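You operate a simulated robot arm through the tools that you are given. There is no shell and no other tool. Be economical: measure what you need, move in short steps, check, and stop when the job is done.

You run a simulated robot arm. Do the job below in one go: nothing can be reset, and whatever is moved stays where it is left.

TASK
Find the leaking coupling by the flow meter and pull its wing nut tight.
Fine: open the blue rail lever, shut one coupling at a time, and turn only the leaking one's nut, with its gauge at zero, under 0.1 bar. All three levers and the blue one end open, the meter at 0.

It is judged by the outcome, as a careful person would: the job done as asked, and still so three seconds after it is handed in. It fails if anything else is knocked over, pushed out of place, dropped, spilled or broken.

THE ROBOT
A 7-joint arm with a two-finger parallel gripper, fixed in place. Base frame: the origin is at the foot of the arm, x ahead of it, y to its left, z up. Units: mm, rad, N and s.
With the tool pointing down near the work surface it reaches from about 100 to 880 mm from the base axis. Its first joint turns from -2.007 to 2.007 rad. Payload 3.91 kg.
The tool frame sits at the grasp point between the pads (the TCP): z along the fingers, y along the line on which they close. The tips reach 30 mm beyond it. Largest opening 110 mm; finger width 20, thickness 10; the body of the gripper, 48 by 112 mm, starts 55 mm behind the TCP.
Orientation is told as [roll, pitch, yaw] about the base's x, y, z axes, in that order, counted from this pose: with the fingers straight down and closing along the base's y, the tool's x points along the base's -x, its y along +y and its z along -z.

THE INTERFACE
- The arm moves only by the tool apply_moves. Its argument "series" is a list of rows, each a list of 7 numbers: the turn, a rotation vector about the tool's x, y, z in rad, then the shift along the tool's x, y, z in mm, then the closure in counts, from 0 (fully open) to 255 (shut). In form: [[wx, wy, wz, dx, dy, dz, jaw], ...]. A call has 1 to 20 rows; each row shifts and turns the commanded pose from where the row before left it, along the tool's axes as they then stand. Rows are played at 5 a second. More than 50 mm and 0.15 rad between two rows, or a gripper value outside its range, and nothing of the call is played. Where a pose cannot be reached the arm comes as near as it can. A force on the tool above 40 N (or 10 N above the force at the start of the call, whichever is more), or a blocked arm, ends the call early, and 0.2 s more pass. The fingers move at their own pace (about 153 mm/s each) and stop on an object; they squeeze with about 33 N. The grip force told is the motor's: it shows also when the fingers shut on nothing. Time passes only in rows, and 0.2 s behind the last, so rows that do not move let the fingers close. It gives the time, the measured TCP pose, the force on the tool (base axes), the opening and the grip force at its end, in the units of the frame above (readings bear some noise).
- Cameras (640 x 400 px; columns grow to the right, rows downward): "scene" is fixed at [226.9, 650.7, 1683.3]; the picture's right is [-0.78, -0.63, 0.00], its down [-0.27, 0.33, -0.91] and it looks along [0.57, -0.70, -0.42] (base axes); focal length 355 px, centre (320, 200). "wrist" rides on the gripper at [72, 17, -103] in the tool frame; the picture's right is [-0.23, 0.97, 0.00], its down [-0.76, -0.18, -0.62] and it looks along [-0.61, -0.14, 0.78] (tool axes); focal length 222 px, centre (320, 200). There is no depth. A picture from a camera that has moved, and an enlarged one, comes with that camera's place and axes in the base frame and with its lens. The place of the scene camera against the robot may be out by one fixed shift of up to 12 mm in any direction.
- get_image(camera): a new picture of that camera. No time passes.
- slide_trunk(by): slides the trunk up (or, below 0, down) by that many mm; the arm rides with it, the base frame stays. It gives what a move gives, with no picture.
- close_up(camera, box): a new picture of the part [left, top, right, bottom] of that camera's present view, enlarged. No time passes.
- close_job(): hands the job in; it is judged then, once.

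Go step by step. Nothing tells you positions but the pictures and the camera data: compare them with the known pose of the tool, close in by small moves and look again before you grip or let go. The budget is 120 turns and 64 pictures, counting those below and the enlarged ones. Unless the task says otherwise, let go and move clear before handing in, and close with one line.

The tools are called after "Call:" as a command line: name --pt "numbers of a row" for each row, then --argument value for the rest, lists and objects as JSON in quotes. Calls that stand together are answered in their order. apply_moves: Moves the arm, as the interface text tells. Its arguments: {"type":"object","properties":{"series":{"type":"array"}},"required":["series"]} The other tools are called the same way: slide_trunk (by) slides the trunk up or down; get_image (camera) takes a picture; close_up (camera, box) takes an enlarged picture of a part of a camera's view; close_job () hands the job in.

At the start:

```text
time: 0.0
tool_pos: [552.8, 56.1, 1517.3]
tcp_rot: [0.0, -0.001, 0.0]
wrist_force: [-0.7, 0.6, 0.1]
finger_gap: 109.9
grasp_force: 0.1
trunk travel left (down, up): [-925.0, 65.0]
```

scene: 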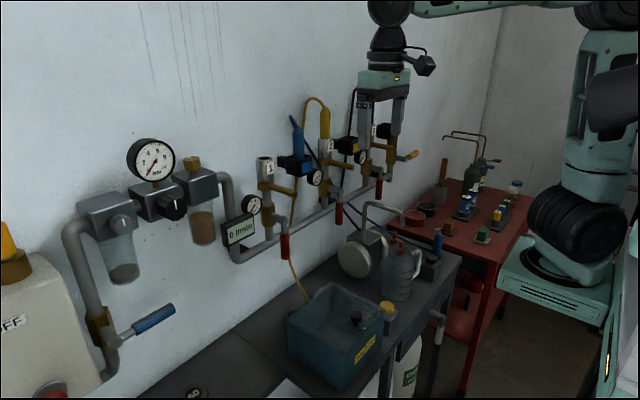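
wrist: 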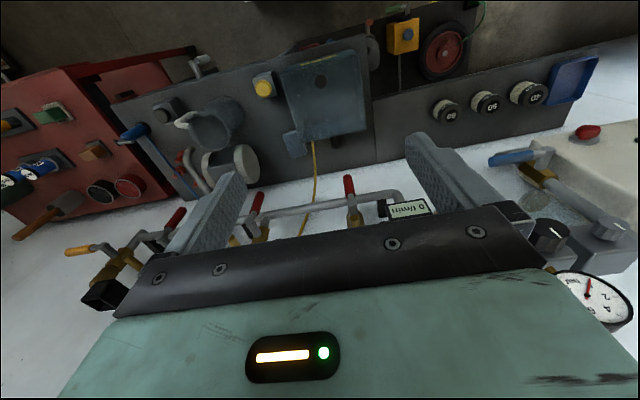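

I see a wall-mounted air manifold with three numbered branches, a flow meter, and a blue lever on the feed line at the left. I'll take closer looks first.

Call:
close_up --camera "scene" --box '[220, 90, 440, 270]'

Call:
close_up --camera "scene" --box '[0, 130, 270, 400]'

```text
2.22 times, centred on (330, 180) of scene
camera zoom: at [226.9, 650.7, 1683.3], right [-0.78, -0.63, 0.0], down [-0.27, 0.33, -0.91], along [0.57, -0.7, -0.42], focal length 788 px, centre (298, 244)
```

zoom: 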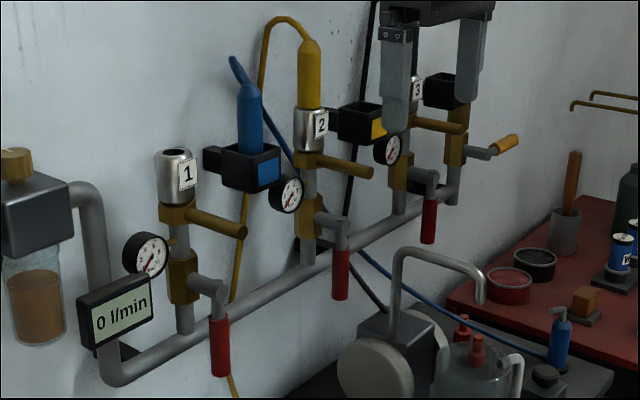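

```text
1.48 times, centred on (135, 265) of scene
camera zoom: at [226.9, 650.7, 1683.3], right [-0.78, -0.63, 0.0], down [-0.27, 0.33, -0.91], along [0.57, -0.7, -0.42], focal length 526 px, centre (594, 104)
```

zoom: 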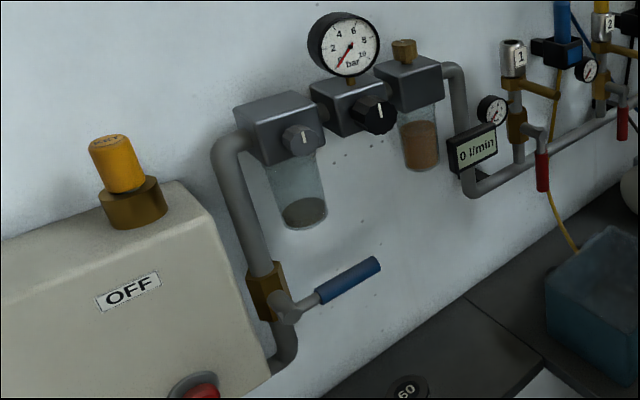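

The branches stand about x≈820. Red lever 1's tip is near (822,76,1115), and the blue lever points along -y from a pivot near (827,521,1165). I'll point the tool forward at this height, then lower the trunk.

Call:
apply_moves --pt "0 -0.143 0 0 0 0 255" --pt "0 -0.143 0 0 0 0 255" --pt "0 -0.143 0 0 0 0 255" --pt "0 -0.143 0 0 0 0 255" --pt "0 -0.143 0 0 0 0 255" --pt "0 -0.143 0 0 0 0 255" --pt "0 -0.143 0 0 0 0 255" --pt "0 -0.143 0 0 0 0 255" --pt "0 -0.143 0 0 0 0 255" --pt "0 -0.143 0 0 0 0 255" --pt "0 -0.141 0 0 0 0 255"

```text
time: 2.4
tool_pos: [561.0, 64.0, 1514.3]
tcp_rot: [-3.078, -1.571, 3.079]
wrist_force: [-0.7, -0.7, 0.4]
finger_gap: 0.3
grasp_force: 33.3
out of reach, approached as far as the arm can: row 7, 11
trunk travel left (down, up): [-925.0, 65.0]
```

The tool now points forward, so I'll lower the trunk.

Call:
slide_trunk --by -300

Call:
get_image --camera "wrist"

Call:
get_image --camera "scene"

```text
time: 5.4
tool_pos: [561.7, 63.8, 1213.8]
tcp_rot: [-0.225, -1.569, 0.225]
wrist_force: [0.1, -0.2, -0.5]
finger_gap: 0.0
grasp_force: 33.3
trunk travel left (down, up): [-625.0, 365.0]
```

```text
59 pictures are left
camera wrist: at [458.4, 81.2, 1141.7], right [0.0, 0.97, 0.23], down [-0.62, -0.18, 0.76], along [0.78, -0.14, 0.61], focal length 222 px, centre (320, 200)
```

wrist: 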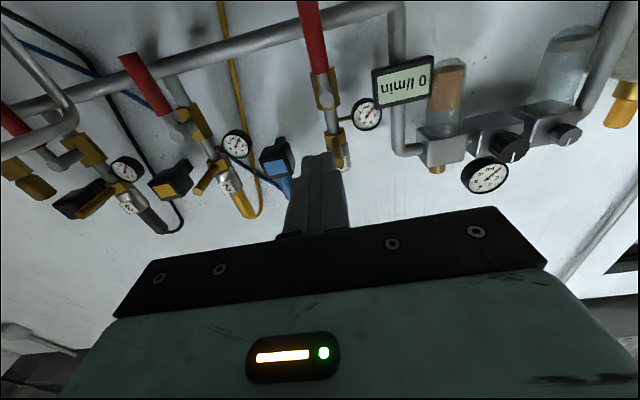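

```text
58 pictures are left
```

scene: 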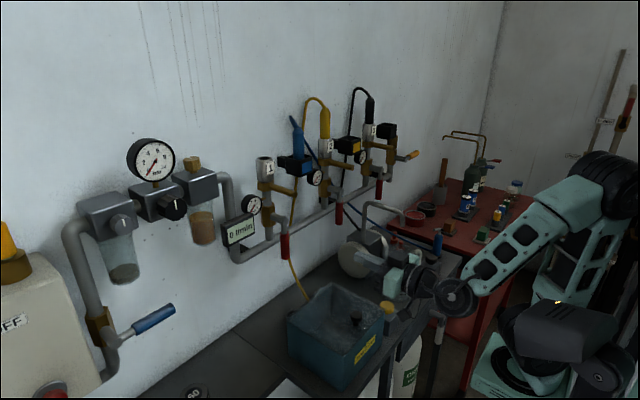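

Now the branches are unobstructed in the scene view. I'll zoom in on couplings 2 and 3 and on the blue lever.

Call:
close_up --camera "scene" --box '[300, 80, 430, 230]'

Call:
close_up --camera "scene" --box '[230, 140, 330, 270]'

Call:
close_up --camera "scene" --box '[60, 200, 200, 390]'

```text
2.67 times, centred on (365, 155) of scene
camera zoom: at [226.9, 650.7, 1683.3], right [-0.78, -0.63, 0.0], down [-0.27, 0.33, -0.91], along [0.57, -0.7, -0.42], focal length 946 px, centre (200, 320)
```

zoom: 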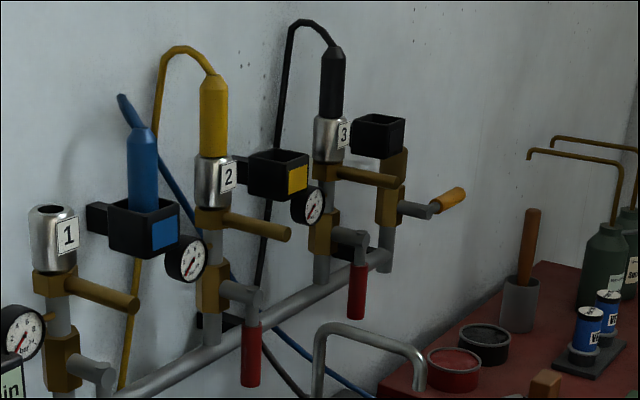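

```text
3.08 times, centred on (280, 205) of scene
camera zoom: at [226.9, 650.7, 1683.3], right [-0.78, -0.63, 0.0], down [-0.27, 0.33, -0.91], along [0.57, -0.7, -0.42], focal length 1092 px, centre (443, 185)
```

zoom: 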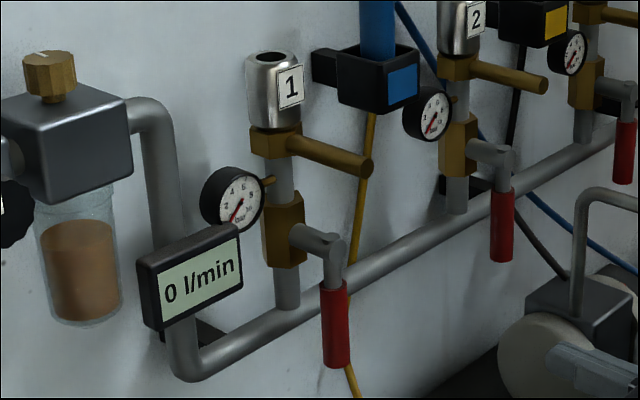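

```text
2.11 times, centred on (130, 295) of scene
camera zoom: at [226.9, 650.7, 1683.3], right [-0.78, -0.63, 0.0], down [-0.27, 0.33, -0.91], along [0.57, -0.7, -0.42], focal length 747 px, centre (720, 0)
```

zoom: 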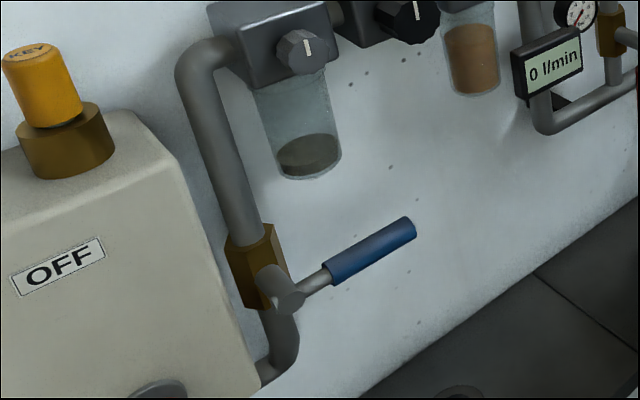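

The blue lever lies horizontal, so it is shut. I'll move beside it at a safe stand-off and look again.

Call:
apply_moves --pt "0 0 0 -2 42 5 255" --pt "0 0 0 -2 42 5 255" --pt "0 0 0 -2 42 5 255" --pt "0 0 0 -2 42 5 255" --pt "0 0 0 -2 42 5 255" --pt "0 0 0 -2 42 5 255" --pt "0 0 0 -2 42 5 255" --pt "0 0 0 -2 42 5 255"

Call:
get_image --camera "wrist"

Call:
get_image --camera "scene"

```text
time: 7.2
tool_pos: [601.0, 397.7, 1231.4]
tcp_rot: [1.403, -1.571, -1.402]
wrist_force: [0.6, -1.4, 0.6]
finger_gap: 0.1
grasp_force: 32.7
trunk travel left (down, up): [-625.0, 365.0]
```

```text
54 pictures are left
camera wrist: at [498.0, 415.1, 1158.4], right [0.0, 0.97, 0.23], down [-0.62, -0.18, 0.76], along [0.78, -0.14, 0.61], focal length 222 px, centre (320, 200)
```

wrist: 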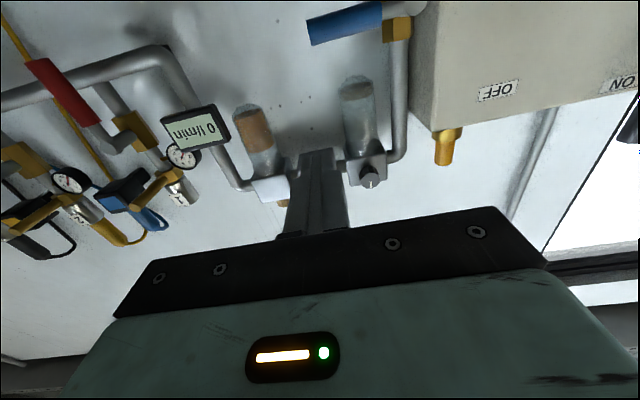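

```text
53 pictures are left
```

scene: 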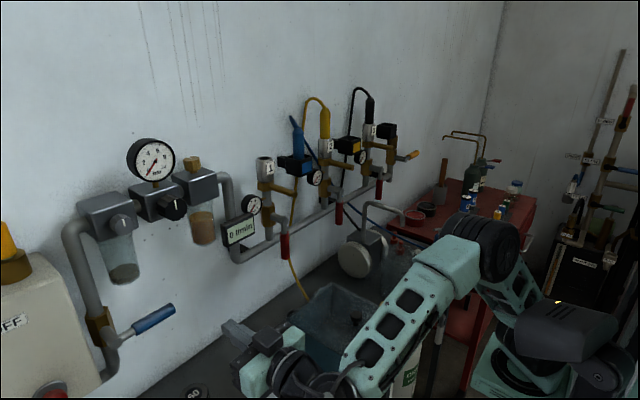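

The lever's blue part runs from y≈403 to 483 at x≈823, z≈1165. I'll put the closed fingertips just above it near its tip.

Call:
apply_moves --pt "0 0 0 13 11 10 255" --pt "0 0 0 13 11 20 255" --pt "0 0 0 0 0 40 255" --pt "0 0 0 0 0 40 255" --pt "0 0 0 0 0 40 255" --pt "0 0 0 0 0 40 255" --pt "0 0 0 0 0 17 255"

Call:
get_image --camera "wrist"

Call:
close_up --camera "scene" --box '[40, 200, 240, 400]'

```text
time: 8.8
tool_pos: [810.0, 422.3, 1201.5]
tcp_rot: [-0.691, -1.57, 0.69]
wrist_force: [-0.1, 0.6, 0.6]
finger_gap: 0.0
grasp_force: 32.9
trunk travel left (down, up): [-625.0, 365.0]
```

```text
52 pictures are left
camera wrist: at [706.3, 439.3, 1129.8], right [0.0, 0.97, 0.23], down [-0.62, -0.18, 0.76], along [0.78, -0.14, 0.61], focal length 222 px, centre (320, 200)
```

wrist: 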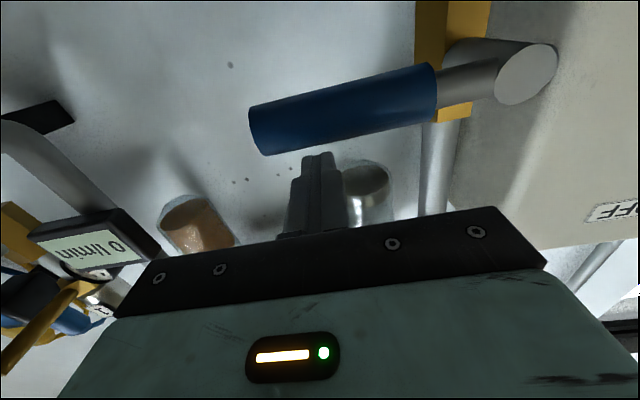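

```text
2.00 times, centred on (140, 300) of scene
camera zoom: at [226.9, 650.7, 1683.3], right [-0.78, -0.63, 0.0], down [-0.27, 0.33, -0.91], along [0.57, -0.7, -0.42], focal length 710 px, centre (680, 0)
```

zoom: 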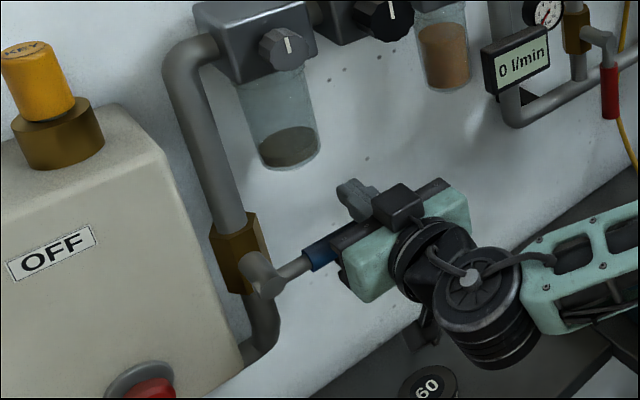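

The fingers sit above the lever. I'll press down gently first to check the direction it turns.

Call:
apply_moves --pt "0 0 0 8 0 0 255" --pt "0 0 0 8 0 0 255" --pt "0 0 0 5 0 0 255" --pt "0 0 0 5 0 0 255" --pt "0 0 0 5 0 0 255" --pt "0 0 0 5 0 0 255"

Call:
get_image --camera "wrist"

```text
time: 10.2
tool_pos: [808.0, 421.6, 1166.9]
tcp_rot: [0.052, -1.57, -0.05]
wrist_force: [-0.4, -0.2, 0.8]
finger_gap: 0.1
grasp_force: 33.6
trunk travel left (down, up): [-625.0, 365.0]
```

```text
50 pictures are left
camera wrist: at [705.0, 438.7, 1094.8], right [0.0, 0.97, 0.23], down [-0.62, -0.18, 0.76], along [0.78, -0.14, 0.61], focal length 222 px, centre (320, 200)
```

wrist: 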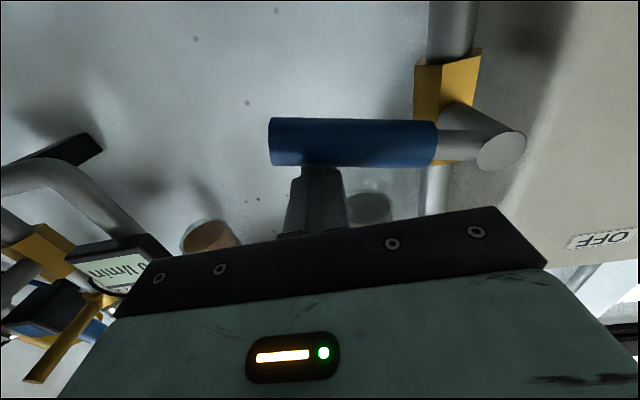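

It turns freely downward, so I'll continue along the arc.

Call:
apply_moves --pt "0 0 0 17 2 0 255" --pt "0 0 0 14 4 0 255" --pt "0 0 0 11 4 0 255" --pt "0 0 0 11 6 0 255" --pt "0 0 0 9 8 0 255" --pt "0 0 0 9 8 0 255" --pt "0 0 0 7 10 0 255" --pt "0 0 0 6 10 0 255"

Call:
get_image --camera "wrist"

```text
time: 12.0
tool_pos: [809.8, 474.0, 1084.9]
tcp_rot: [-0.505, -1.569, 0.507]
wrist_force: [-0.7, 0.4, 0.1]
finger_gap: 0.2
grasp_force: 32.9
trunk travel left (down, up): [-625.0, 365.0]
```

```text
49 pictures are left
camera wrist: at [704.8, 491.6, 1011.4], right [0.0, 0.97, 0.23], down [-0.62, -0.18, 0.76], along [0.78, -0.14, 0.61], focal length 222 px, centre (320, 200)
```

wrist: 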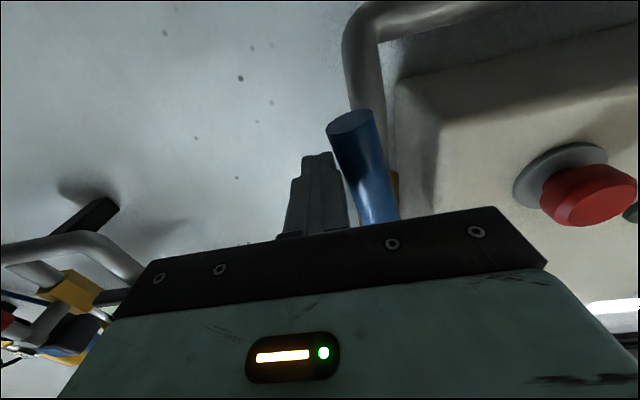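

Nearly vertical now. I'll push the last bit in small steps until it meets the stop.

Call:
apply_moves --pt "0 0 0 4 7 0 255" --pt "0 0 0 3 7 0 255" --pt "0 0 0 2 5 0 255" --pt "0 0 0 0 4 0 255" --pt "0 0 0 0 0 0 255"

Call:
get_image --camera "scene"

```text
time: 13.2
tool_pos: [808.9, 490.9, 1076.5]
tcp_rot: [2.309, -1.568, -2.313]
wrist_force: [-8.3, -17.4, 7.8]
finger_gap: 0.0
grasp_force: 33.1
out of reach, approached as far as the arm can: row 4
trunk travel left (down, up): [-625.0, 365.0]
```

```text
48 pictures are left
```

scene: 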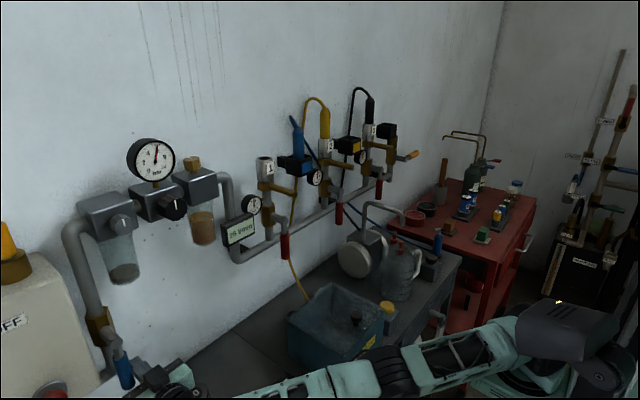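

The lever is at its stop, pressure is up and the meter shows flow. I'll back away and look at the details.

Call:
apply_moves --pt "0 0 0 0 -15 0 255" --pt "0 0 0 0 -10 -20 255" --pt "0 0 0 0 -40 -45 255" --pt "0 0 0 -5 -45 -45 255" --pt "0 0 0 -10 -45 -45 255" --pt "0 0 0 -10 -45 -30 255" --pt "0 0 0 0 -45 0 255" --pt "0 0 0 0 -45 0 255"

Call:
close_up --camera "scene" --box '[220, 120, 400, 270]'

Call:
get_image --camera "wrist"

Call:
close_up --camera "scene" --box '[60, 290, 200, 400]'

```text
refused: row 3 steps farther than a row can; nothing moved
```

```text
2.67 times, centred on (310, 195) of scene
camera zoom: at [226.9, 650.7, 1683.3], right [-0.78, -0.63, 0.0], down [-0.27, 0.33, -0.91], along [0.57, -0.7, -0.42], focal length 946 px, centre (347, 213)
```

zoom: 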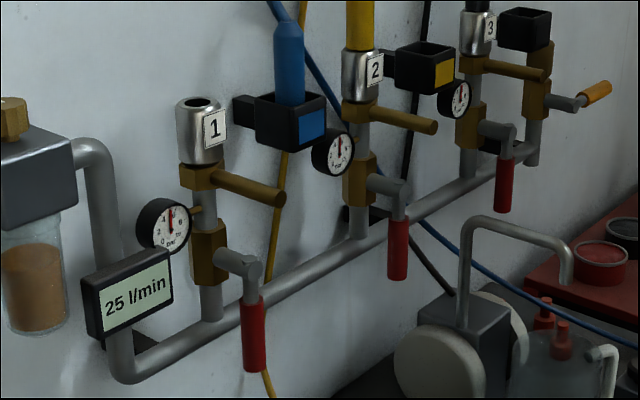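

```text
46 pictures are left
camera wrist: at [705.7, 508.2, 1004.0], right [0.0, 0.97, 0.23], down [-0.62, -0.18, 0.76], along [0.78, -0.14, 0.61], focal length 222 px, centre (320, 200)
```

wrist: 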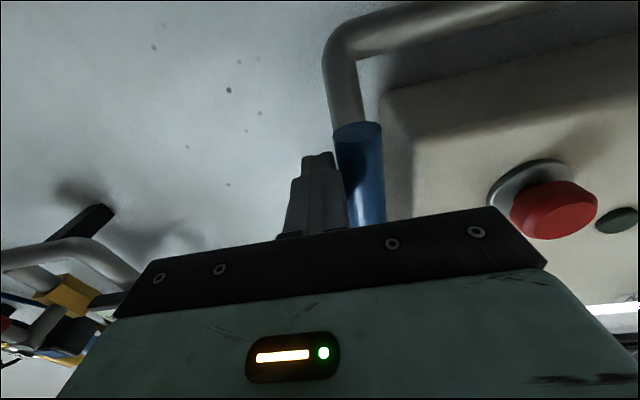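

```text
3.64 times, centred on (130, 345) of scene
camera zoom: at [226.9, 650.7, 1683.3], right [-0.78, -0.63, 0.0], down [-0.27, 0.33, -0.91], along [0.57, -0.7, -0.42], focal length 1290 px, centre (1011, -327)
```

zoom: 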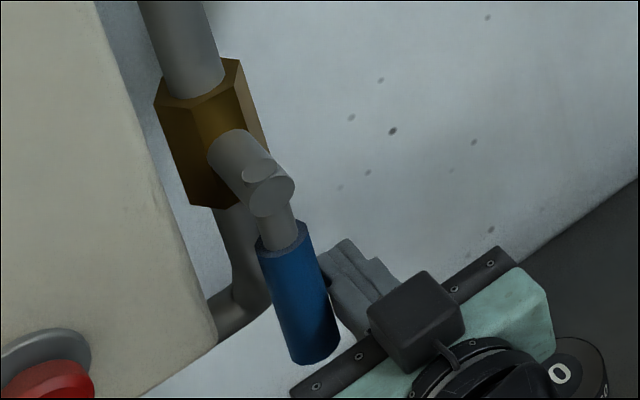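

The blue lever is open and the meter reads 25 l/min. By triangulation the red levers hang at y≈75, -180 and -434 (x≈822, pivot z≈1240, tips z≈1117). I'll back off with smaller steps and go to lever 1.

Call:
apply_moves --pt "0 0 0 0 -15 0 255" --pt "0 0 0 0 -10 -20 255" --pt "0 0 0 0 -25 -40 255" --pt "0 0 0 0 -30 -38 255" --pt "0 0 0 -8 -45 -10 255" --pt "0 0 0 -8 -46 0 255" --pt "0 0 0 -8 -46 0 255" --pt "0 0 0 -8 -46 0 255" --pt "0 0 0 -8 -46 0 255" --pt "0 0 0 -8 -46 0 255" --pt "0 0 0 -8 -21 0 255" --pt "0 0 0 -8 0 0 255"

Call:
get_image --camera "wrist"

```text
time: 15.8
tool_pos: [699.8, 115.8, 1137.3]
tcp_rot: [0.029, -1.57, -0.026]
wrist_force: [-0.2, -0.1, 0.0]
finger_gap: 0.0
grasp_force: 33.2
trunk travel left (down, up): [-625.0, 365.0]
```

```text
44 pictures are left
camera wrist: at [596.4, 133.3, 1065.0], right [0.0, 0.97, 0.23], down [-0.62, -0.18, 0.76], along [0.78, -0.14, 0.61], focal length 222 px, centre (320, 200)
```

wrist: 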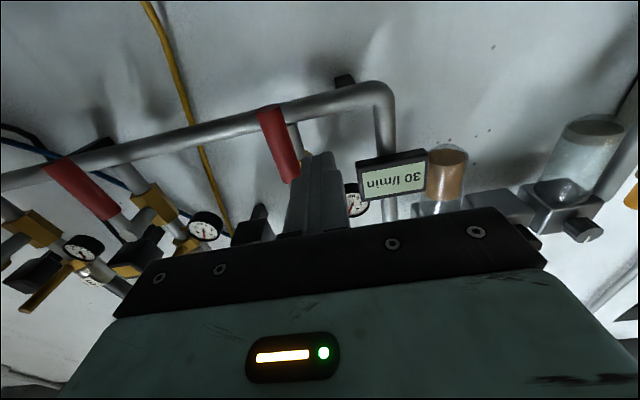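

The lever is where I estimated. I'll move in beside it and swing it toward -y.

Call:
apply_moves --pt "0 0 0 -4 0 40 255" --pt "0 0 0 -4 0 40 255" --pt "0 0 0 0 -3 27 255" --pt "0 0 0 0 -12 0 255" --pt "0 0 0 0 -10 0 255" --pt "0 0 0 0 -10 0 255" --pt "0 0 0 0 -10 0 255"

Call:
get_image --camera "wrist"

```text
time: 17.4
tool_pos: [808.0, 71.9, 1149.8]
tcp_rot: [-0.146, -1.57, 0.146]
wrist_force: [-1.8, 2.1, -1.6]
finger_gap: 0.0
grasp_force: 32.7
trunk travel left (down, up): [-625.0, 365.0]
```

```text
43 pictures are left
camera wrist: at [703.9, 89.0, 1075.7], right [0.0, 0.97, 0.23], down [-0.62, -0.18, 0.76], along [0.78, -0.14, 0.61], focal length 222 px, centre (320, 200)
```

wrist: 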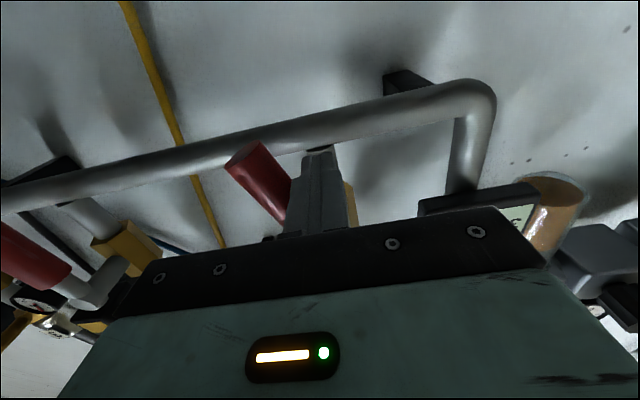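

It swings freely, so I'll follow the arc up to horizontal.

Call:
apply_moves --pt "0 0 0 0 -14 0 255" --pt "0 0 0 -2 -13 0 255" --pt "0 0 0 -4 -12 0 255" --pt "0 0 0 -6 -11 0 255" --pt "0 0 0 -8 -9 0 255" --pt "0 0 0 -9 -9 0 255" --pt "0 0 0 -10 -8 0 255" --pt "0 0 0 -10 -6 0 255" --pt "0 0 0 -10 -5 0 255"

Call:
get_image --camera "wrist"

```text
time: 19.4
tool_pos: [806.9, -15.6, 1207.5]
tcp_rot: [-0.283, -1.569, 0.284]
wrist_force: [-1.3, 1.4, -3.5]
finger_gap: 0.0
grasp_force: 33.1
trunk travel left (down, up): [-625.0, 365.0]
```

```text
42 pictures are left
camera wrist: at [703.8, 0.9, 1135.2], right [0.0, 0.97, 0.23], down [-0.62, -0.18, 0.76], along [0.78, -0.14, 0.6], focal length 222 px, centre (320, 200)
```

wrist: 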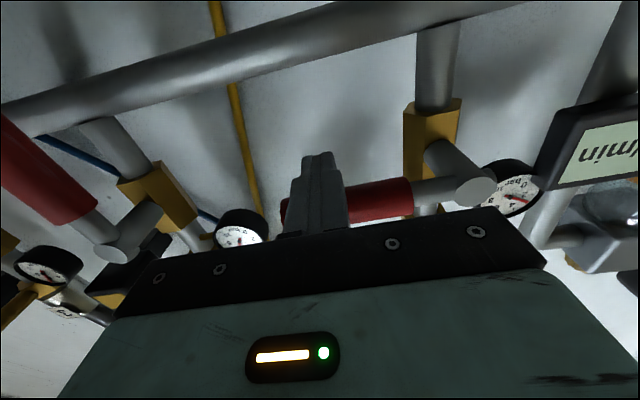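

About 10° remain, so I'll push on to the stop.

Call:
apply_moves --pt "0 0 0 -8 -1 0 255" --pt "0 0 0 -5 0 0 255" --pt "0 0 0 -4 0 0 255" --pt "0 0 0 -4 0 0 255"

Call:
close_up --camera "scene" --box '[220, 120, 400, 270]'

```text
time: 20.0
tool_pos: [808.7, -16.6, 1208.2]
tcp_rot: [-0.009, -1.541, 0.011]
wrist_force: [-0.4, -0.6, -8.3]
finger_gap: 0.3
grasp_force: 33.1
trunk travel left (down, up): [-625.0, 365.0]
stopped in row 2: the force on the tool passed its limit (the readings are from after the stop); the commanded pose is now the measured one
```

```text
2.67 times, centred on (310, 195) of scene
camera zoom: at [226.9, 650.7, 1683.3], right [-0.78, -0.63, 0.0], down [-0.27, 0.33, -0.91], along [0.57, -0.7, -0.42], focal length 946 px, centre (347, 213)
```

zoom: 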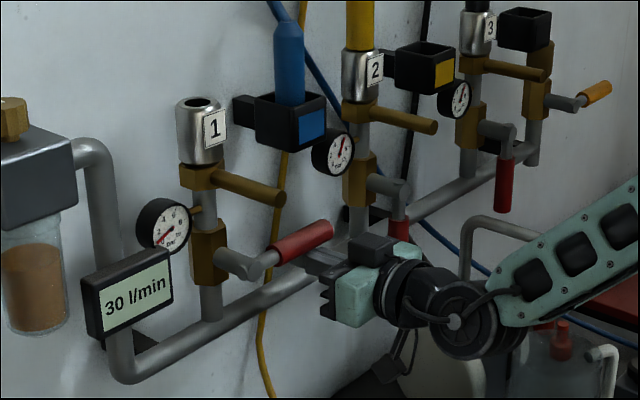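

Lever 1 hit its stop and its gauge fell. I'll let a second pass and reread the meter.

Call:
apply_moves --pt "0 0 0 3 0 0 255" --pt "0 0 0 0 0 0 255" --pt "0 0 0 0 0 0 255" --pt "0 0 0 0 0 0 255" --pt "0 0 0 0 0 0 255"

Call:
close_up --camera "scene" --box '[220, 170, 320, 250]'

```text
time: 21.2
tool_pos: [807.0, -16.3, 1207.0]
tcp_rot: [-0.017, -1.548, 0.016]
wrist_force: [0.1, 0.9, 0.1]
finger_gap: 0.0
grasp_force: 32.9
trunk travel left (down, up): [-625.0, 365.0]
```

```text
5.00 times, centred on (270, 210) of scene
camera zoom: at [226.9, 650.7, 1683.3], right [-0.78, -0.63, 0.0], down [-0.27, 0.33, -0.91], along [0.57, -0.7, -0.42], focal length 1774 px, centre (570, 150)
```

zoom: 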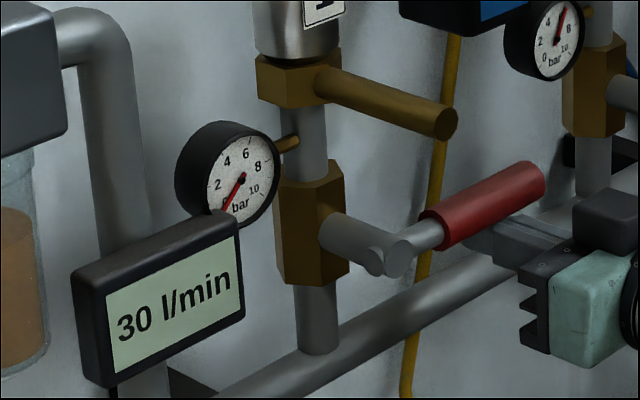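

Lever 1 is shut and its gauge reads 0, but the meter still shows 30, so coupling 1 is not the leak. I'll reopen it from above.

Call:
apply_moves --pt "0 -0.023 0 5 0 0 255" --pt "0 0 0 0 0 -40 255" --pt "0 0 0 0 0 -40 255" --pt "0 0 0 -40 4 0 255" --pt "0 0 0 -33 4 0 255" --pt "0 0 0 0 0 40 255" --pt "0 0 0 0 0 40 255" --pt "0 0 0 10 0 0 255" --pt "0 0 0 10 0 0 255" --pt "0 0 0 10 0 0 255"

Call:
get_image --camera "wrist"

```text
time: 23.4
tool_pos: [807.7, -7.0, 1245.4]
tcp_rot: [-2.954, -1.569, 2.954]
wrist_force: [-1.6, -1.9, 1.6]
finger_gap: 0.1
grasp_force: 33.1
trunk travel left (down, up): [-625.0, 365.0]
```

```text
39 pictures are left
camera wrist: at [704.4, 9.1, 1172.1], right [0.0, 0.97, 0.23], down [-0.62, -0.18, 0.76], along [0.78, -0.14, 0.61], focal length 222 px, centre (320, 200)
```

wrist: 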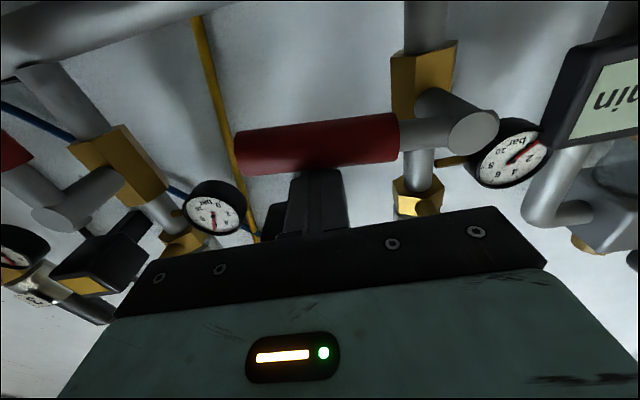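

Contact on top of the lever; I'll swing it back down along the arc.

Call:
apply_moves --pt "0 0 0 18 -2 0 255" --pt "0 0 0 12 2 0 255" --pt "0 0 0 11 3 0 255" --pt "0 0 0 10 4 0 255" --pt "0 0 0 9 5 0 255" --pt "0 0 0 9 6 0 255" --pt "0 0 0 8 7 0 255" --pt "0 0 0 6 9 0 255" --pt "0 0 0 6 9 0 255" --pt "0 0 0 5 9 0 255" --pt "0 0 0 3 8 0 255" --pt "0 0 0 0 4 0 255" --pt "0 0 0 0 3 0 255"

Call:
get_image --camera "wrist"

```text
time: 26.1
tool_pos: [806.9, 46.9, 1151.2]
tcp_rot: [3.117, -1.564, -3.138]
wrist_force: [-21.9, -18.1, 4.6]
finger_gap: 0.0
grasp_force: 32.6
trunk travel left (down, up): [-625.0, 365.0]
stopped in row 13: the force on the tool passed its limit (the readings are from after the stop); the commanded pose is now the measured one
```

```text
38 pictures are left
camera wrist: at [703.8, 66.4, 1077.3], right [0.02, 0.97, 0.23], down [-0.63, -0.16, 0.76], along [0.77, -0.16, 0.61], focal length 222 px, centre (320, 200)
```

wrist: 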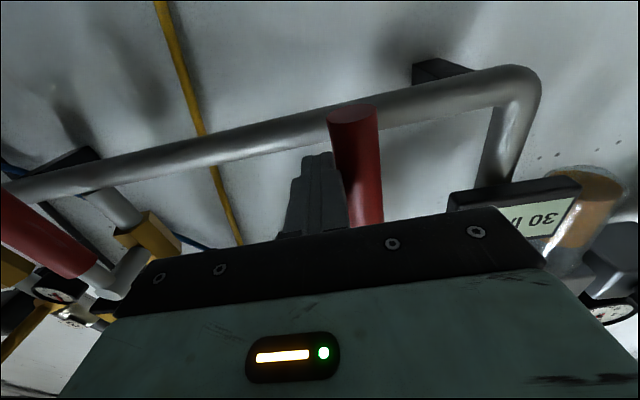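

Lever 1 is back at its open stop. Next is lever 2 (y≈-187).

Call:
apply_moves --pt "0 0 0 0 -12 0 255" --pt "0 0 0 0 -5 -40 255" --pt "0 0 0 0 -20 -40 255" --pt "0 0 0 0 -48 0 255" --pt "0 0 0 0 -48 0 255" --pt "0 0 0 0 -48 0 255" --pt "0 0 0 0 0 0 255"

Call:
get_image --camera "wrist"

Call:
close_up --camera "scene" --box '[220, 120, 400, 270]'

```text
time: 27.7
tool_pos: [725.3, -125.3, 1151.3]
tcp_rot: [-2.828, -1.564, 2.817]
wrist_force: [0.4, 2.1, 0.7]
finger_gap: 0.2
grasp_force: 33.3
out of reach, approached as far as the arm can: row 5
trunk travel left (down, up): [-625.0, 365.0]
```

```text
37 pictures are left
camera wrist: at [622.4, -107.3, 1078.0], right [0.01, 0.97, 0.23], down [-0.63, -0.17, 0.76], along [0.78, -0.15, 0.61], focal length 222 px, centre (320, 200)
```

wrist: 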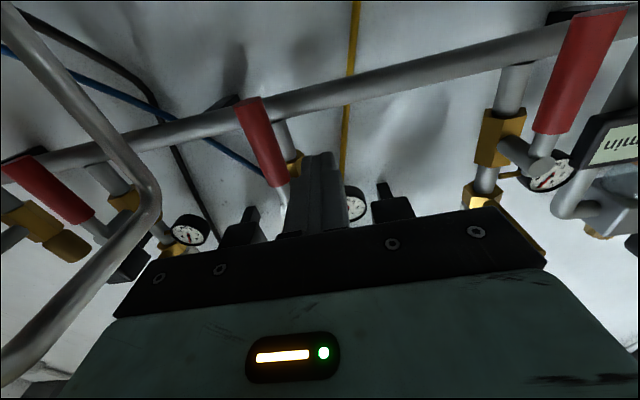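

```text
2.67 times, centred on (310, 195) of scene
camera zoom: at [226.9, 650.7, 1683.3], right [-0.78, -0.63, 0.0], down [-0.27, 0.33, -0.91], along [0.57, -0.7, -0.42], focal length 946 px, centre (347, 213)
```

zoom: 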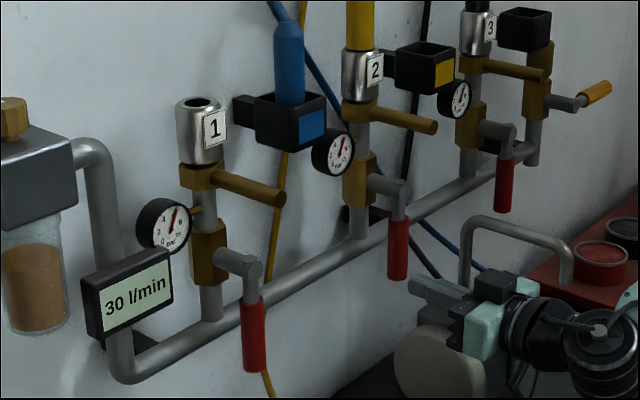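

Lever 1's gauge is back up and the meter still shows 30. A U-shaped spout stands at y≈-302, so on lever 2 I'll push closer to the pivot to keep the gripper body clear of it.

Call:
apply_moves --pt "0 -0.006 0.0 -24 -10 10 255" --pt "0 0 0 0 0 36 255" --pt "0 0 0 0 0 36 255" --pt "0 0 0 0 -15 0 255" --pt "0 0 0 0 -12 0 255" --pt "0 0 0 0 -10 0 255" --pt "0 0 0 0 -8 0 255"

Call:
get_image --camera "wrist"

```text
time: 29.3
tool_pos: [804.6, -185.3, 1176.5]
tcp_rot: [-3.057, -1.558, 3.041]
wrist_force: [-4.7, 4.7, 2.3]
finger_gap: 0.0
grasp_force: 33.1
trunk travel left (down, up): [-625.0, 365.0]
```

```text
35 pictures are left
camera wrist: at [702.5, -166.3, 1101.5], right [0.01, 0.97, 0.23], down [-0.63, -0.17, 0.75], along [0.77, -0.15, 0.62], focal length 222 px, centre (320, 200)
```

wrist: 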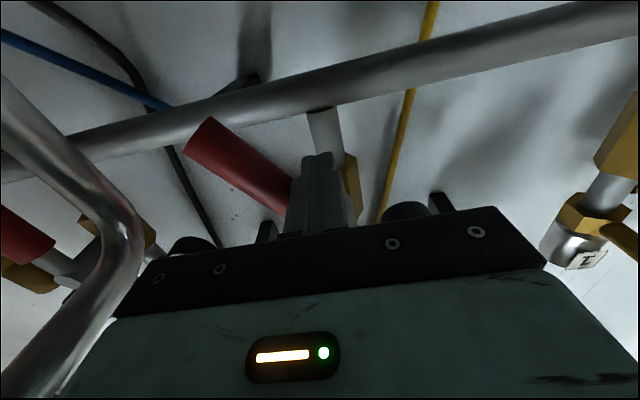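

Call:
apply_moves --pt "0 0 0 0 -7 0 255" --pt "0 0 0 -1 -7 0 255" --pt "0 0 0 -2 -7 0 255" --pt "0 0 0 -4 -7 0 255" --pt "0 0 0 -4 -6 0 255" --pt "0 0 0 -6 -6 0 255" --pt "0 0 0 -6 -5 0 255" --pt "0 0 0 -6 -4 0 255" --pt "0 0 0 -5 -2 0 255" --pt "0 0 0 -4 0 0 255"

Call:
get_image --camera "wrist"

Call:
close_up --camera "scene" --box '[220, 120, 400, 270]'

```text
time: 30.7
tool_pos: [803.8, -215.2, 1184.0]
tcp_rot: [1.366, -1.567, -1.361]
wrist_force: [3.3, 12.7, -4.5]
finger_gap: 0.0
grasp_force: 33.3
trunk travel left (down, up): [-625.0, 365.0]
stopped in row 7: the force on the tool passed its limit (the readings are from after the stop); the commanded pose is now the measured one
```

```text
34 pictures are left
camera wrist: at [700.8, -198.6, 1112.0], right [0.0, 0.97, 0.23], down [-0.62, -0.18, 0.76], along [0.78, -0.14, 0.61], focal length 222 px, centre (320, 200)
```

wrist: 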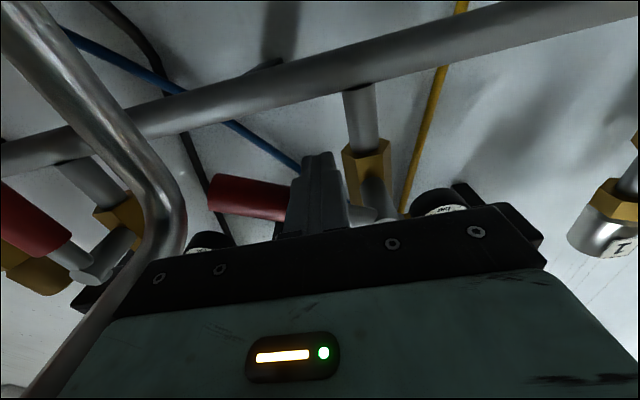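

```text
2.67 times, centred on (310, 195) of scene
camera zoom: at [226.9, 650.7, 1683.3], right [-0.78, -0.63, 0.0], down [-0.27, 0.33, -0.91], along [0.57, -0.7, -0.42], focal length 946 px, centre (347, 213)
```

zoom: 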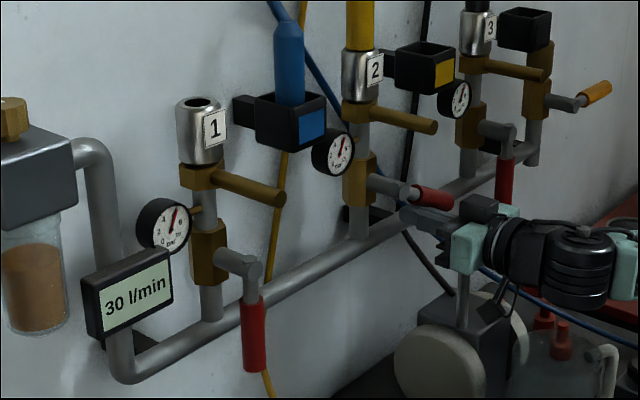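

The move stopped early. I'll check whether the gripper is touching the spout.

Call:
close_up --camera "scene" --box '[325, 180, 425, 270]'

```text
4.44 times, centred on (375, 225) of scene
camera zoom: at [226.9, 650.7, 1683.3], right [-0.78, -0.63, 0.0], down [-0.27, 0.33, -0.91], along [0.57, -0.7, -0.42], focal length 1577 px, centre (76, 89)
```

zoom: 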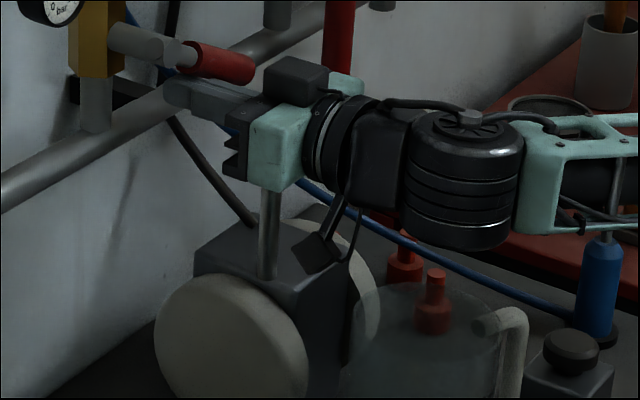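

The gripper's side is probably touching the slanted spout, though the spout and pump haven't moved. I'll back off toward +y, retreat, and come in again tilted nose-down so the body passes above the spout.

Call:
apply_moves --pt "0 0 0 0 15 0 255" --pt "0 0 0 0 25 0 255" --pt "0 0 0 0 15 -30 255" --pt "0 0 0 0 10 -40 255" --pt "0 0 0 -30 0 -30 255" --pt "0 0 0 -40 0 0 255" --pt "0 0.14 0 0 0 0 255" --pt "0 0.14 0 0 0 0 255" --pt "0 0.14 0 0 0 0 255" --pt "0 0.14 0 0 0 0 255" --pt "0 0.14 0 0 0 0 255"

Call:
get_image --camera "wrist"

Call:
close_up --camera "scene" --box '[220, 120, 440, 290]'

```text
time: 33.1
tool_pos: [702.6, -154.4, 1256.7]
tcp_rot: [0.007, -0.871, -0.004]
wrist_force: [-0.5, -0.3, 0.2]
finger_gap: 0.0
grasp_force: 32.9
trunk travel left (down, up): [-625.0, 365.0]
```

```text
31 pictures are left
camera wrist: at [577.2, -137.0, 1267.3], right [0.15, 0.97, 0.18], down [0.01, -0.18, 0.98], along [0.99, -0.14, -0.04], focal length 222 px, centre (320, 200)
```

wrist: 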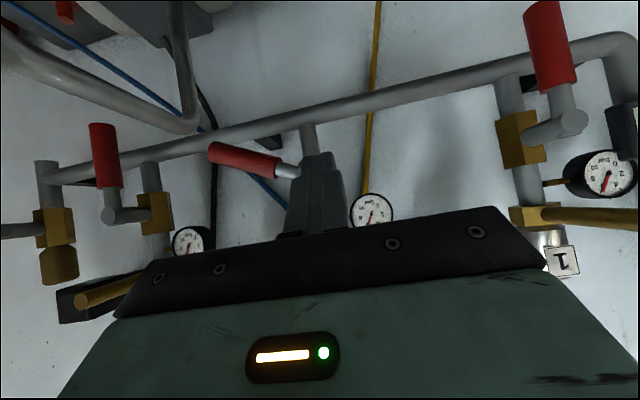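

```text
2.35 times, centred on (330, 205) of scene
camera zoom: at [226.9, 650.7, 1683.3], right [-0.78, -0.63, 0.0], down [-0.27, 0.33, -0.91], along [0.57, -0.7, -0.42], focal length 835 px, centre (296, 188)
```

zoom: 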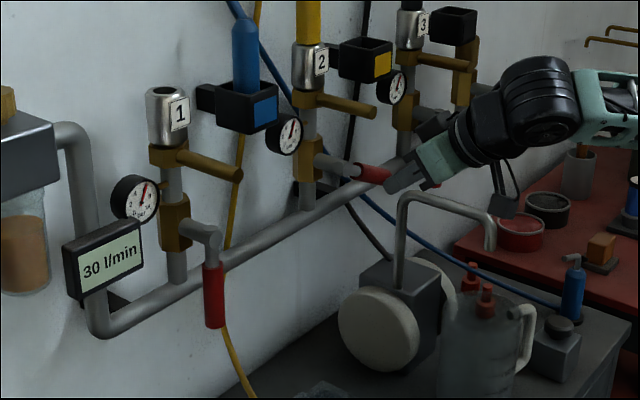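

The spout and pump are unmoved. With the tool tilted about 40° down, I'll go under lever 2 and finish its swing.

Call:
apply_moves --pt "0 0 0 -3.6 -4 30.2 255" --pt "0 0 0 -3.6 -4 30.2 255" --pt "0 0 0 -3.6 -4 30.2 255" --pt "0 0 0 -3.6 -4 30.2 255" --pt "0 0 0 -1.5 -15 -1.3 255" --pt "0 0 0 -2.3 -15 -1.9 255" --pt "0 0 0 -3.8 -13 -3.2 255" --pt "0 0 0 -5.4 -11 -4.5 255" --pt "0 0 0 -7.7 -10 -6.4 255" --pt "0 0 0 -4.6 -4 -3.9 255"

Call:
get_image --camera "wrist"

Call:
close_up --camera "scene" --box '[220, 120, 440, 290]'

```text
time: 35.2
tool_pos: [803.5, -229.7, 1210.5]
tcp_rot: [0.009, -0.854, -0.002]
wrist_force: [-3.8, 1.3, -3.1]
finger_gap: 0.0
grasp_force: 33.2
trunk travel left (down, up): [-625.0, 365.0]
stopped in row 10: the force on the tool passed its limit (the readings are from after the stop); the commanded pose is now the measured one
```

```text
29 pictures are left
camera wrist: at [677.5, -212.8, 1222.4], right [0.14, 0.97, 0.18], down [0.03, -0.18, 0.98], along [0.99, -0.14, -0.06], focal length 222 px, centre (320, 200)
```

wrist: 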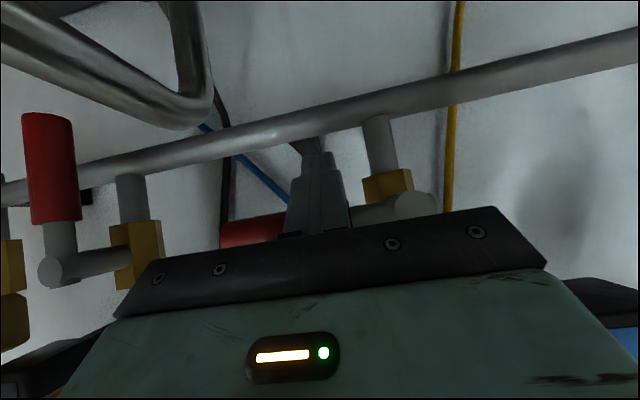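

```text
2.35 times, centred on (330, 205) of scene
camera zoom: at [226.9, 650.7, 1683.3], right [-0.78, -0.63, 0.0], down [-0.27, 0.33, -0.91], along [0.57, -0.7, -0.42], focal length 835 px, centre (296, 188)
```

zoom: 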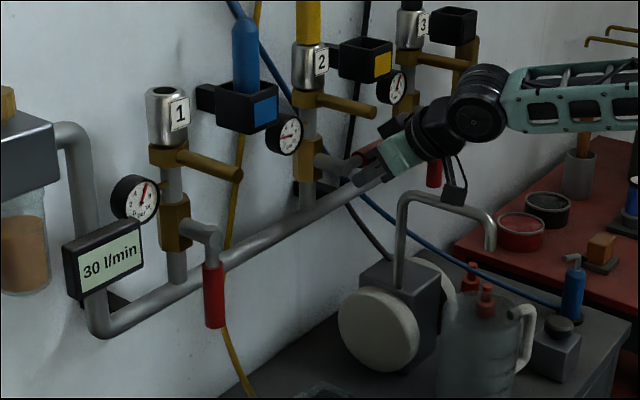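

Lever 2 appears shut and its gauge is falling. I'll wait a moment and read again.

Call:
apply_moves --pt "0 0 0 1.5 0 1.3 255" --pt "0 0 0 0 0 0 255" --pt "0 0 0 0 0 0 255" --pt "0 0 0 0 0 0 255" --pt "0 0 0 0 0 0 255" --pt "0 0 0 0 0 0 255" --pt "0 0 0 0 0 0 255"

Call:
close_up --camera "scene" --box '[230, 140, 370, 250]'

```text
time: 36.8
tool_pos: [803.6, -229.5, 1205.8]
tcp_rot: [0.009, -0.856, 0.0]
wrist_force: [1.0, -0.1, -0.7]
finger_gap: 0.0
grasp_force: 33.6
trunk travel left (down, up): [-625.0, 365.0]
```

```text
3.64 times, centred on (300, 195) of scene
camera zoom: at [226.9, 650.7, 1683.3], right [-0.78, -0.63, 0.0], down [-0.27, 0.33, -0.91], along [0.57, -0.7, -0.42], focal length 1290 px, centre (393, 218)
```

zoom: 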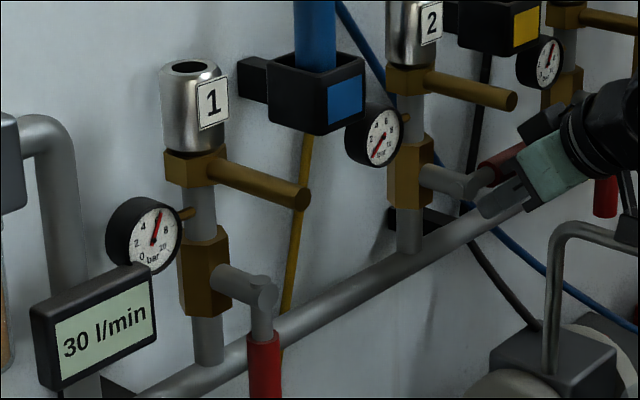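

Gauge 2 reads zero and the meter still shows 30, so coupling 2 is sound and coupling 3 must be the leak. I'll reopen lever 2 from above with a milder tilt.

Call:
apply_moves --pt "0 0 0 0 0 -35 255" --pt "0 0 0 0 0 -35 255" --pt "0 -0.122 0 0 0 0 255" --pt "0 -0.122 0 0 0 0 255" --pt "0 -0.12 0 0 0 0 255" --pt "0 0 0 -20.7 0 -7.6 255" --pt "0 0 0 0 0 0 255"

Call:
get_image --camera "wrist"

```text
time: 38.4
tool_pos: [750.6, -230.4, 1276.5]
tcp_rot: [0.016, -1.221, -0.01]
wrist_force: [-0.1, -0.3, -0.3]
finger_gap: 0.1
grasp_force: 33.6
trunk travel left (down, up): [-625.0, 365.0]
```

```text
26 pictures are left
camera wrist: at [628.2, -213.3, 1243.5], right [0.07, 0.97, 0.22], down [-0.32, -0.18, 0.93], along [0.94, -0.14, 0.3], focal length 222 px, centre (320, 200)
```

wrist: 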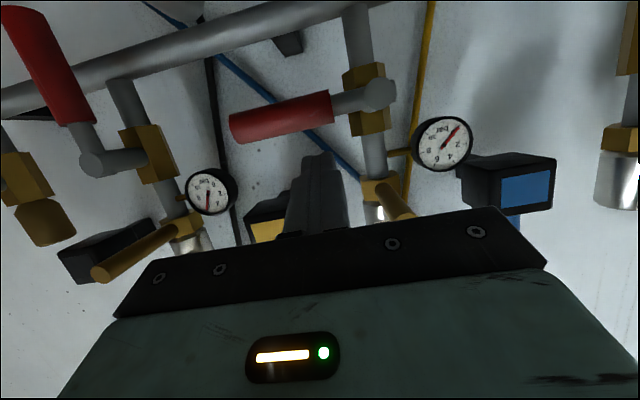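

Call:
apply_moves --pt "0 0 0 15.5 -3 5.7 255" --pt "0 0 0 -8.2 -3 22.5 255" --pt "0 0 0 -8.2 0 22.5 255" --pt "0 0 0 6 0 2.2 255" --pt "0 0 0 9.4 -1 3.4 255" --pt "0 0 0 9.4 0 3.4 255"

Call:
get_image --camera "wrist"

```text
time: 39.8
tool_pos: [799.3, -236.6, 1230.2]
tcp_rot: [0.015, -1.218, -0.009]
wrist_force: [0.3, -1.2, 1.2]
finger_gap: 0.0
grasp_force: 33.1
trunk travel left (down, up): [-625.0, 365.0]
```

```text
25 pictures are left
camera wrist: at [676.9, -220.6, 1198.0], right [0.07, 0.97, 0.22], down [-0.32, -0.18, 0.93], along [0.94, -0.14, 0.3], focal length 222 px, centre (320, 200)
```

wrist: 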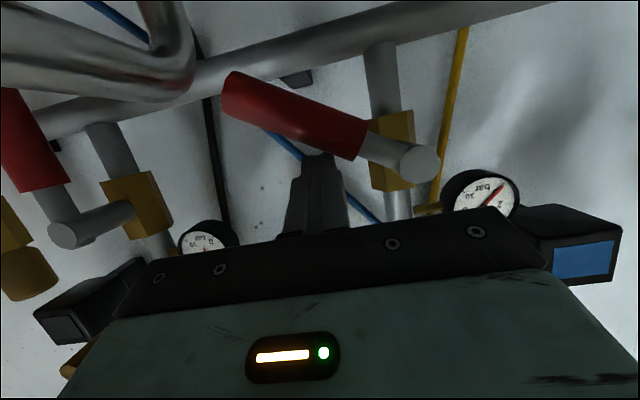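

Call:
apply_moves --pt "0 0 0 7.5 -1 2.8 255" --pt "0 0 0 7.5 1 2.8 255" --pt "0 0 0 6.6 3 2.4 255" --pt "0 0 0 5.6 4 2.1 255" --pt "0 0 0 5.6 5 2.1 255" --pt "0 0 0 4.7 6 1.7 255" --pt "0 0 0 3.8 7 1.4 255" --pt "0 0 0 3.8 8 1.4 255" --pt "0 0 0 2.8 8 1 255" --pt "0 0 0 0 5 0 255" --pt "0 0 0 0 4 0 255"

Call:
get_image --camera "wrist"

```text
time: 42.0
tool_pos: [798.6, -200.0, 1185.3]
tcp_rot: [0.017, -1.226, -0.035]
wrist_force: [-6.4, -13.5, 3.6]
finger_gap: 0.2
grasp_force: 32.5
trunk travel left (down, up): [-625.0, 365.0]
stopped in row 11: the force on the tool passed its limit (the readings are from after the stop); the commanded pose is now the measured one
```

```text
24 pictures are left
camera wrist: at [677.6, -181.9, 1152.0], right [0.09, 0.97, 0.22], down [-0.33, -0.18, 0.93], along [0.94, -0.16, 0.31], focal length 222 px, centre (320, 200)
```

wrist: 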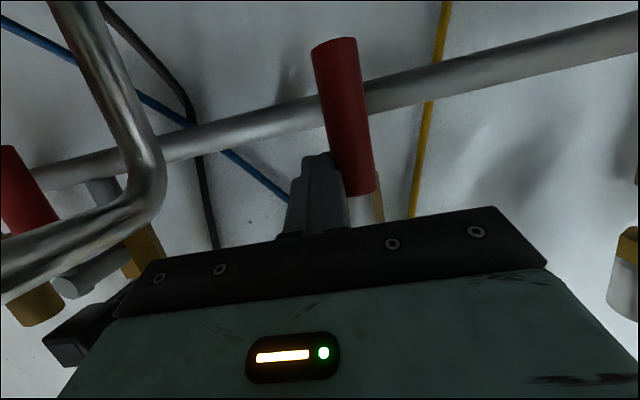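

Lever 2 is at its open stop. I'll go over the spout to lever 3.

Call:
apply_moves --pt "0 0 0 0 -8 0 255" --pt "0 0 0 0 0 -40 255" --pt "0 0 0 0 0 -40 255" --pt "0 0 0 -30 0 -10 255" --pt "0 0 0 -30 0 -10 255" --pt "0 0 0 0 -47 0 255" --pt "0 0 0 0 -47 0 255" --pt "0 0 0 0 -47 0 255" --pt "0 0 0 0 -47 0 255" --pt "0 0 0 40 0 10 255" --pt "0 0 0 40 0 10 255"

Call:
get_image --camera "wrist"

Call:
close_up --camera "scene" --box '[230, 110, 430, 280]'

```text
time: 44.5
tool_pos: [714.0, -392.9, 1193.0]
tcp_rot: [0.012, -1.225, -0.021]
wrist_force: [-0.7, 1.3, 0.2]
finger_gap: 0.0
grasp_force: 32.7
trunk travel left (down, up): [-625.0, 365.0]
```

```text
23 pictures are left
camera wrist: at [592.1, -374.6, 1159.5], right [0.09, 0.97, 0.22], down [-0.33, -0.18, 0.93], along [0.94, -0.15, 0.31], focal length 222 px, centre (320, 200)
```

wrist: 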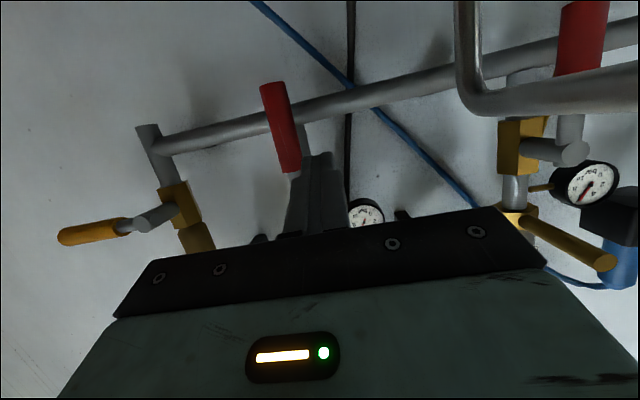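

```text
2.35 times, centred on (330, 195) of scene
camera zoom: at [226.9, 650.7, 1683.3], right [-0.78, -0.63, 0.0], down [-0.27, 0.33, -0.91], along [0.57, -0.7, -0.42], focal length 835 px, centre (296, 212)
```

zoom: 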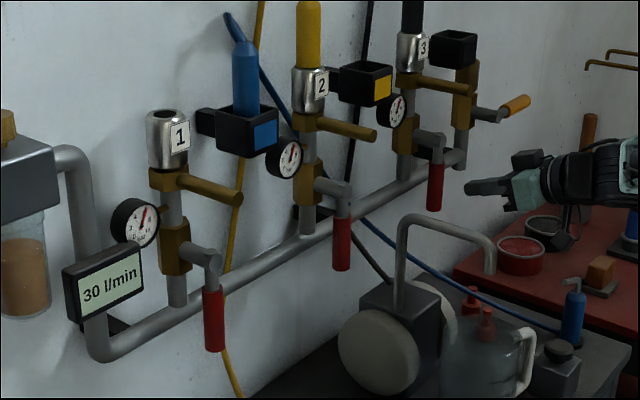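

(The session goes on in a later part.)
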